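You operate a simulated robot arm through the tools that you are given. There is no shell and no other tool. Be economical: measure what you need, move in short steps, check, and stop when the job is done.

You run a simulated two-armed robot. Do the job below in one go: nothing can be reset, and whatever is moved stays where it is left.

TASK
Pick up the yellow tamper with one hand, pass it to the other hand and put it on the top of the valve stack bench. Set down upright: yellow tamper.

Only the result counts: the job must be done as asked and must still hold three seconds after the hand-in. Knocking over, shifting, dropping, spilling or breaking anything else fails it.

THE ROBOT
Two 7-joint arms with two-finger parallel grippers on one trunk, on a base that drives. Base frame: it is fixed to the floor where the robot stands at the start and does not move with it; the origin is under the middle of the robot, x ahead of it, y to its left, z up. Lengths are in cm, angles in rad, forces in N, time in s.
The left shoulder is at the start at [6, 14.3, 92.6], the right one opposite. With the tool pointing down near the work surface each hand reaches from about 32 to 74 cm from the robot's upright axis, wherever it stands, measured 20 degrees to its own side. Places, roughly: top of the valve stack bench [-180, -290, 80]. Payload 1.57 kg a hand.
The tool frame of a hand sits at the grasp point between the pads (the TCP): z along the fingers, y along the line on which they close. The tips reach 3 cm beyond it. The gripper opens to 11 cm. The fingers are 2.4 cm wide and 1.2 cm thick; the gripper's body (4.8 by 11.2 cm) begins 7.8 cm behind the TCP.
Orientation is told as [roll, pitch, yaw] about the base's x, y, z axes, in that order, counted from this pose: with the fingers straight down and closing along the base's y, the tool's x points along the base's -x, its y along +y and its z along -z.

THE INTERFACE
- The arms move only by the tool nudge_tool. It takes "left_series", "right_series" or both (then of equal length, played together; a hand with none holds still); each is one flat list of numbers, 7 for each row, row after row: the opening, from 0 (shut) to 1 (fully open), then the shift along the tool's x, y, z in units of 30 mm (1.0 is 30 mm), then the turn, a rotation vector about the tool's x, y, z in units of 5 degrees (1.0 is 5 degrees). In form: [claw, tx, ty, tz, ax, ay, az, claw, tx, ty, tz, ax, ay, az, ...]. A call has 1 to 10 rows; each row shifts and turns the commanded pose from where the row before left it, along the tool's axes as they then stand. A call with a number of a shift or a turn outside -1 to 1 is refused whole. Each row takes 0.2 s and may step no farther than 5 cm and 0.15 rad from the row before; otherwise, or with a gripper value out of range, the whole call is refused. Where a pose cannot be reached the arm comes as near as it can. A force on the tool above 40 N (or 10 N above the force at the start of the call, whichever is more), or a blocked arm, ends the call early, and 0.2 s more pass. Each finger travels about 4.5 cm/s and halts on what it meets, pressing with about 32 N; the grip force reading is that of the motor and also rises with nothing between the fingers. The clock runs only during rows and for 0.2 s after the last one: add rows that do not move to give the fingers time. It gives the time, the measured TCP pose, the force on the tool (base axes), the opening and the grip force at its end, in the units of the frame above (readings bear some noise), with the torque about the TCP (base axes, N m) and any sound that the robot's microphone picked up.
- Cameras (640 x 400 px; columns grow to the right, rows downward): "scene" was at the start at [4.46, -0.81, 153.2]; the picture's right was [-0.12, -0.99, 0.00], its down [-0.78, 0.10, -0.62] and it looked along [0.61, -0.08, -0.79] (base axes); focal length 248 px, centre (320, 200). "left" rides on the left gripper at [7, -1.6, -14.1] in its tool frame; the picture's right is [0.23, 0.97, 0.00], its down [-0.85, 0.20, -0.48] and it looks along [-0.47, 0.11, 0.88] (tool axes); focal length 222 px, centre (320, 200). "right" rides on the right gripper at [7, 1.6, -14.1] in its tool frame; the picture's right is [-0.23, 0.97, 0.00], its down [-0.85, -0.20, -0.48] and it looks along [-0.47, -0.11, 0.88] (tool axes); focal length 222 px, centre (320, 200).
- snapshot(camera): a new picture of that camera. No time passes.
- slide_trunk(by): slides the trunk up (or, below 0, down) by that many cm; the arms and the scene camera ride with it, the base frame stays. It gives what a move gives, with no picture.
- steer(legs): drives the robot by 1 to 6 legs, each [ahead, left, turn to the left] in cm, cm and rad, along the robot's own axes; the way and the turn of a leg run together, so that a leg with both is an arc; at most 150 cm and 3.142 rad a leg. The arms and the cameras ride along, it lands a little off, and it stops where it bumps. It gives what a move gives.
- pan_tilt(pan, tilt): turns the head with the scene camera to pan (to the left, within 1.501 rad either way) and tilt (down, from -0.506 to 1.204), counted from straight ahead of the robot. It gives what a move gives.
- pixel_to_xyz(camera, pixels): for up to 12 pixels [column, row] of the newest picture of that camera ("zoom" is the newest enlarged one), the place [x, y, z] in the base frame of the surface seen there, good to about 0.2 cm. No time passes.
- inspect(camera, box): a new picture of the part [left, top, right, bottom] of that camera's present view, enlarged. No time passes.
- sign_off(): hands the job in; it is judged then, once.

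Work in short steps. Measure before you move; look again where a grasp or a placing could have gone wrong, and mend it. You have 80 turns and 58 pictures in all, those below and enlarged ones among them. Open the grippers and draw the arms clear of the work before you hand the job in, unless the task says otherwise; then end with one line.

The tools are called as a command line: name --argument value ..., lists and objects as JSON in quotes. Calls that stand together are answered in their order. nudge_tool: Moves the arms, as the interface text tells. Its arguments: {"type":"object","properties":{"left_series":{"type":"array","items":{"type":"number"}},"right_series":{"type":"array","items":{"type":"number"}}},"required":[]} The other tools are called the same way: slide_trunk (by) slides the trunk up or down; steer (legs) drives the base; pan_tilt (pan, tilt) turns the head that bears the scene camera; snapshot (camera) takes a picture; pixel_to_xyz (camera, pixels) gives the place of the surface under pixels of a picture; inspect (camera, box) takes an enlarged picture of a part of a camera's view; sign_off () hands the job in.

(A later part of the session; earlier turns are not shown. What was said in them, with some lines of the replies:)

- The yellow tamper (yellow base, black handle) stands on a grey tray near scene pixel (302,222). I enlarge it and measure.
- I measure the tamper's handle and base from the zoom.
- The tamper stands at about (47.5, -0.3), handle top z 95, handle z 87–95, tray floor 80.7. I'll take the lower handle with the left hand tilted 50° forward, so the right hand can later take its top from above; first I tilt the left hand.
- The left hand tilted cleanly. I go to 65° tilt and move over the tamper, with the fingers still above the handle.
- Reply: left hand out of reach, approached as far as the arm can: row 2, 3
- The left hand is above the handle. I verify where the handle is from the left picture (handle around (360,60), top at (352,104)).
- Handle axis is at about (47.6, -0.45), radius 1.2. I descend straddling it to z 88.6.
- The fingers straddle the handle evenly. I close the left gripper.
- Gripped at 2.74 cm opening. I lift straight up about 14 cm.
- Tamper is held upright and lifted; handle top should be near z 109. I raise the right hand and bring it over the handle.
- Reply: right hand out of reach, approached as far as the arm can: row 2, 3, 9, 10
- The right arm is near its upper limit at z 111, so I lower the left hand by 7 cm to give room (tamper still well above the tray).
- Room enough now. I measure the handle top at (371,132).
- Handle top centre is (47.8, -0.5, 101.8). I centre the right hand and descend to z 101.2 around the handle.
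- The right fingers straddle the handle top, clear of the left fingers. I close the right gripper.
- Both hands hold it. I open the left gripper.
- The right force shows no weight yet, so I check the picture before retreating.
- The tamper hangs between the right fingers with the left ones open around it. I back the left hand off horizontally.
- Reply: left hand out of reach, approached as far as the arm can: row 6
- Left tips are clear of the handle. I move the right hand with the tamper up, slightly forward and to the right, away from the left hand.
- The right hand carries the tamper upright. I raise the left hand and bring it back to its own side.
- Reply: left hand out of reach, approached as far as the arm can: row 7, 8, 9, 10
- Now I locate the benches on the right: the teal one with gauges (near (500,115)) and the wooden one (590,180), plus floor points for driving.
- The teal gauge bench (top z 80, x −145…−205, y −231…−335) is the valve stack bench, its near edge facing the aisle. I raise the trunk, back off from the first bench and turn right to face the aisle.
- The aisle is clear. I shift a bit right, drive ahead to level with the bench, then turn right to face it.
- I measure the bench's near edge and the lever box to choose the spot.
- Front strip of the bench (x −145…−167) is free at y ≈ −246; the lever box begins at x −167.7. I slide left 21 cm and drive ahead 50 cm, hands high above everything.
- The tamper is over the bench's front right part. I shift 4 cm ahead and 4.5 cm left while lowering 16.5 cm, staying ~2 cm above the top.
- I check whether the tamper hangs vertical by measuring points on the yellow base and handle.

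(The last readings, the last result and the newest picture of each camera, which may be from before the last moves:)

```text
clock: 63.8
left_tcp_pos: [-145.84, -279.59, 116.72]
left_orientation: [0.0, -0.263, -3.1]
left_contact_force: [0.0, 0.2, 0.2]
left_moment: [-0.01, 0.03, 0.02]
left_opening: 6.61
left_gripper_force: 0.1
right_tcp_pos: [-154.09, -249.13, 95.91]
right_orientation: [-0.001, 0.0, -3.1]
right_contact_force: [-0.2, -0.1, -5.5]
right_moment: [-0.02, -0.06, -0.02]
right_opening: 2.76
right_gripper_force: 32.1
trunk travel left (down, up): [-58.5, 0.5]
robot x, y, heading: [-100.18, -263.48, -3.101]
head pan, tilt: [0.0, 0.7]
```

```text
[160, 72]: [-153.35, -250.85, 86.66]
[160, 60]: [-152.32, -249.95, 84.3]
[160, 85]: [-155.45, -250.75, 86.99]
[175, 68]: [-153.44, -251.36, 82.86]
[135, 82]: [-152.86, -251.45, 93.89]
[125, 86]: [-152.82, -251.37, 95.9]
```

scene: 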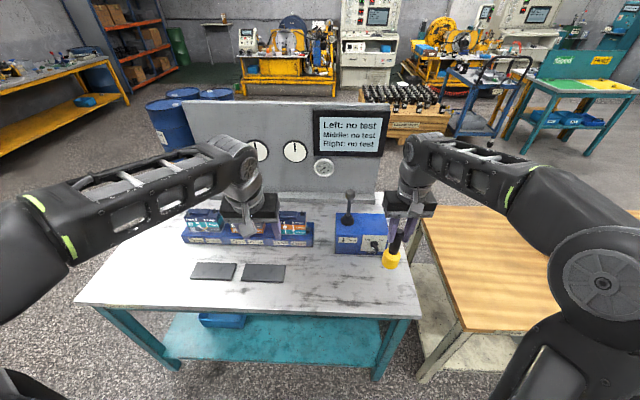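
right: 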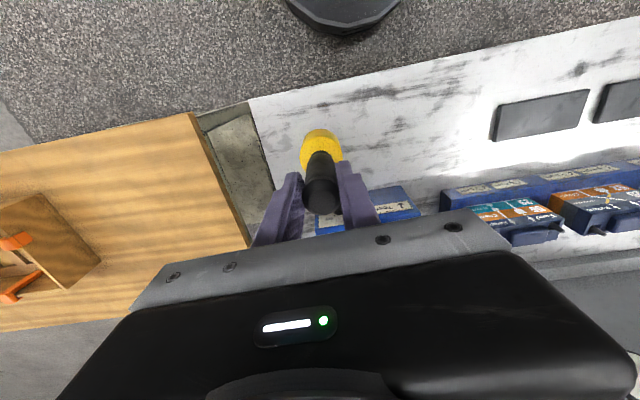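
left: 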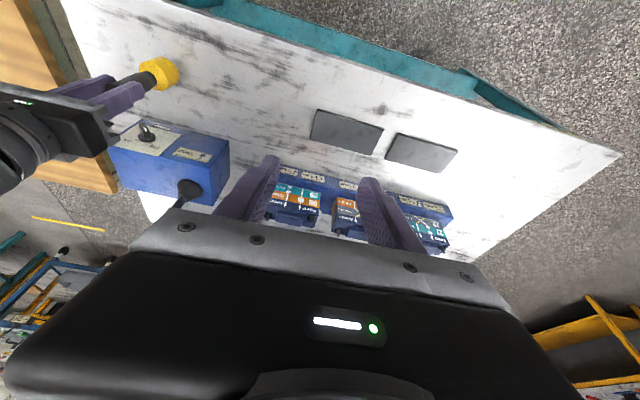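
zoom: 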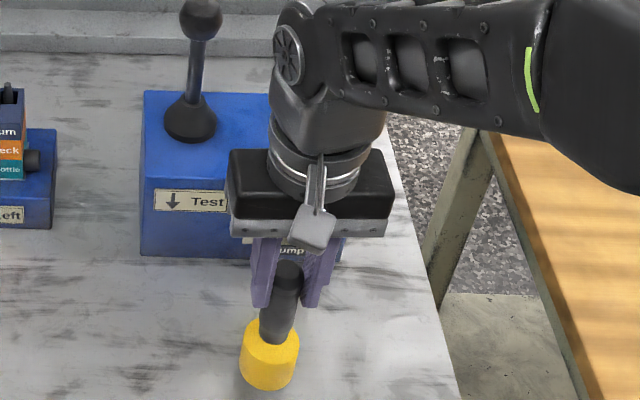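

It hangs vertical, bottom at about z 82.3. I lower it gently about 2.2 cm.

nudge_tool --right_series '[0, 0, 0, 0.2, 0, 0, 0, 0, 0, 0, 0.2, 0, 0, 0, 0, 0, 0, 0.15, 0, 0, 0, 0, 0, 0, 0.08, 0, 0, 0, 0, 0, 0, 0.05, 0, 0, 0, 0, 0, 0, 0.04, 0, 0, 0]'

```text
clock: 65.2
left_tcp_pos: [-145.53, -279.67, 116.71]
left_orientation: [0.0, -0.263, -3.101]
left_contact_force: [0.4, -0.1, 0.4]
left_moment: [0.02, 0.03, 0.01]
left_opening: 6.6
left_gripper_force: 0.0
right_tcp_pos: [-154.26, -249.3, 93.79]
right_orientation: [-0.001, -0.004, -3.102]
right_contact_force: [2.9, 1.5, 11.9]
right_moment: [0.49, -0.05, -0.01]
right_opening: 2.73
right_gripper_force: 32.2
trunk travel left (down, up): [-58.5, 0.5]
robot x, y, heading: [-100.3, -262.98, -3.102]
head pan, tilt: [0.0, 0.7]
```

It is on the surface (12 N up). I ease up a hair and open the gripper.

nudge_tool --right_series '[0, 0, 0, -0.02, 0, 0, 0, 0.6, 0, 0, 0, 0, 0, 0, 0.6, 0, 0, 0, 0, 0, 0, 0.6, 0, 0, 0, 0, 0, 0]'

inspect --camera "scene" --box '[300, 190, 460, 290]'

```text
clock: 66.2
left_tcp_pos: [-145.76, -279.61, 116.68]
left_orientation: [0.001, -0.265, -3.101]
left_contact_force: [-0.5, 0.7, -0.2]
left_moment: [0.02, 0.01, -0.01]
left_opening: 6.61
left_gripper_force: 0.1
right_tcp_pos: [-154.12, -249.39, 93.82]
right_orientation: [0.001, 0.001, -3.102]
right_contact_force: [0.9, -0.2, -0.1]
right_moment: [0.03, 0.01, 0.01]
right_opening: 6.6
right_gripper_force: 0.1
trunk travel left (down, up): [-58.5, 0.5]
robot x, y, heading: [-99.6, -263.71, -3.1]
head pan, tilt: [0.0, 0.7]
```

```text
4.00 times, centred on (380, 240) of scene
```

zoom: 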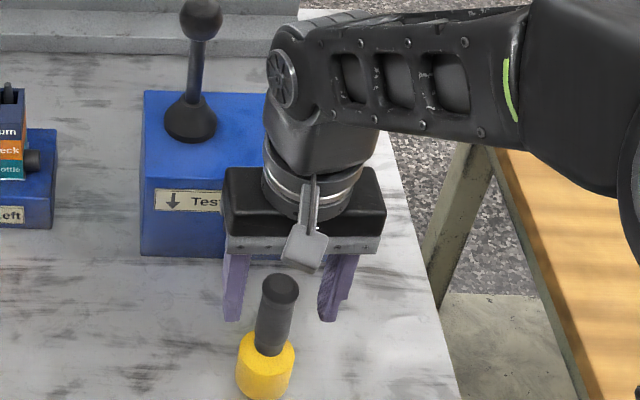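

It stands free and upright. I raise the right hand straight up 15 cm.

nudge_tool --right_series '[0.6, 0, 0, -0.4, 0, 0, 0, 0.6, 0, 0, -0.6, 0, 0, 0, 0.6, 0, 0, -0.6, 0, 0, 0, 0.6, 0, 0, -0.6, 0, 0, 0, 0.6, 0, 0, -0.7, 0, 0, 0, 0.6, 0, 0, -0.7, 0, 0, 0, 0.6, 0, 0, -0.7, 0, 0, 0, 0.6, 0, 0, -0.7, 0, 0, 0]'

steer --legs '[[-45, 0, 0]]'

snapshot --camera "scene"

```text
clock: 68.0
left_tcp_pos: [-145.73, -279.54, 116.58]
left_orientation: [0.0, -0.264, -3.102]
left_contact_force: [0.1, -0.1, -0.7]
left_moment: [0.0, 0.0, 0.0]
left_opening: 6.6
left_gripper_force: 0.1
right_tcp_pos: [-153.93, -249.46, 108.92]
right_orientation: [-0.001, 0.002, -3.102]
right_contact_force: [0.1, 0.7, 0.4]
right_moment: [0.0, 0.01, -0.02]
right_opening: 6.58
right_gripper_force: 0.1
trunk travel left (down, up): [-58.5, 0.5]
robot x, y, heading: [-100.07, -263.37, -3.099]
head pan, tilt: [0.0, 0.7]
```

```text
clock: 70.8
left_tcp_pos: [-100.19, -277.87, 116.63]
left_orientation: [0.0, -0.265, -3.097]
left_contact_force: [0.4, -0.7, 0.4]
left_moment: [0.01, 0.02, -0.01]
left_opening: 6.59
left_gripper_force: 0.0
right_tcp_pos: [-108.69, -247.81, 108.86]
right_orientation: [0.001, -0.001, -3.098]
right_contact_force: [0.0, -0.2, -0.3]
right_moment: [0.0, 0.01, 0.04]
right_opening: 6.63
right_gripper_force: 0.1
trunk travel left (down, up): [-58.5, 0.5]
robot x, y, heading: [-54.9, -261.49, -3.098]
head pan, tilt: [0.0, 0.7]
```

```text
25 pictures are left
```

scene: 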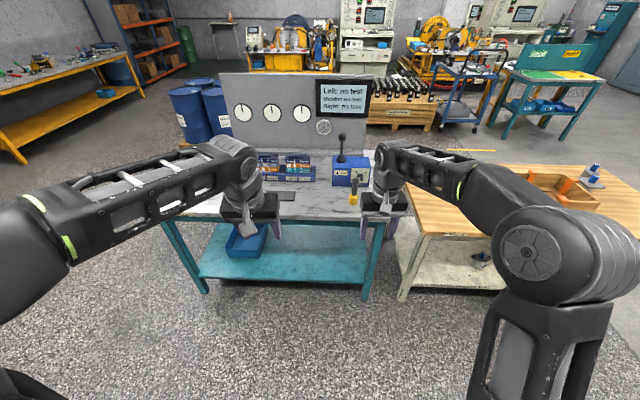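

The tamper stands upright on the valve stack bench at (354,192), with nothing else disturbed and both hands open and clear. I fully open the grippers and hand in.

nudge_tool --left_series '[1, 0, 0, 0, 0, 0, 0, 1, 0, 0, 0, 0, 0, 0, 1, 0, 0, 0, 0, 0, 0]' --right_series '[1, 0, 0, 0, 0, 0, 0, 1, 0, 0, 0, 0, 0, 0, 1, 0, 0, 0, 0, 0, 0]'

sign_off

```text
clock: 71.6
left_tcp_pos: [-100.32, -277.85, 116.82]
left_orientation: [-0.001, -0.261, -3.096]
left_contact_force: [-0.6, -0.4, -0.1]
left_moment: [0.0, 0.02, 0.03]
left_opening: 11.0
left_gripper_force: 0.0
right_tcp_pos: [-108.68, -247.77, 108.81]
right_orientation: [0.001, 0.001, -3.099]
right_contact_force: [-0.5, 0.2, -0.1]
right_moment: [0.0, -0.02, 0.02]
right_opening: 11.01
right_gripper_force: 0.1
trunk travel left (down, up): [-58.5, 0.5]
robot x, y, heading: [-55.01, -261.28, -3.095]
head pan, tilt: [0.0, 0.7]
```

```text
The job is handed in.
```

The left hand picked up the yellow tamper and passed it to the right, which set it upright on the valve stack bench; the last picture shows it standing there with nothing else disturbed, and the job is handed in.
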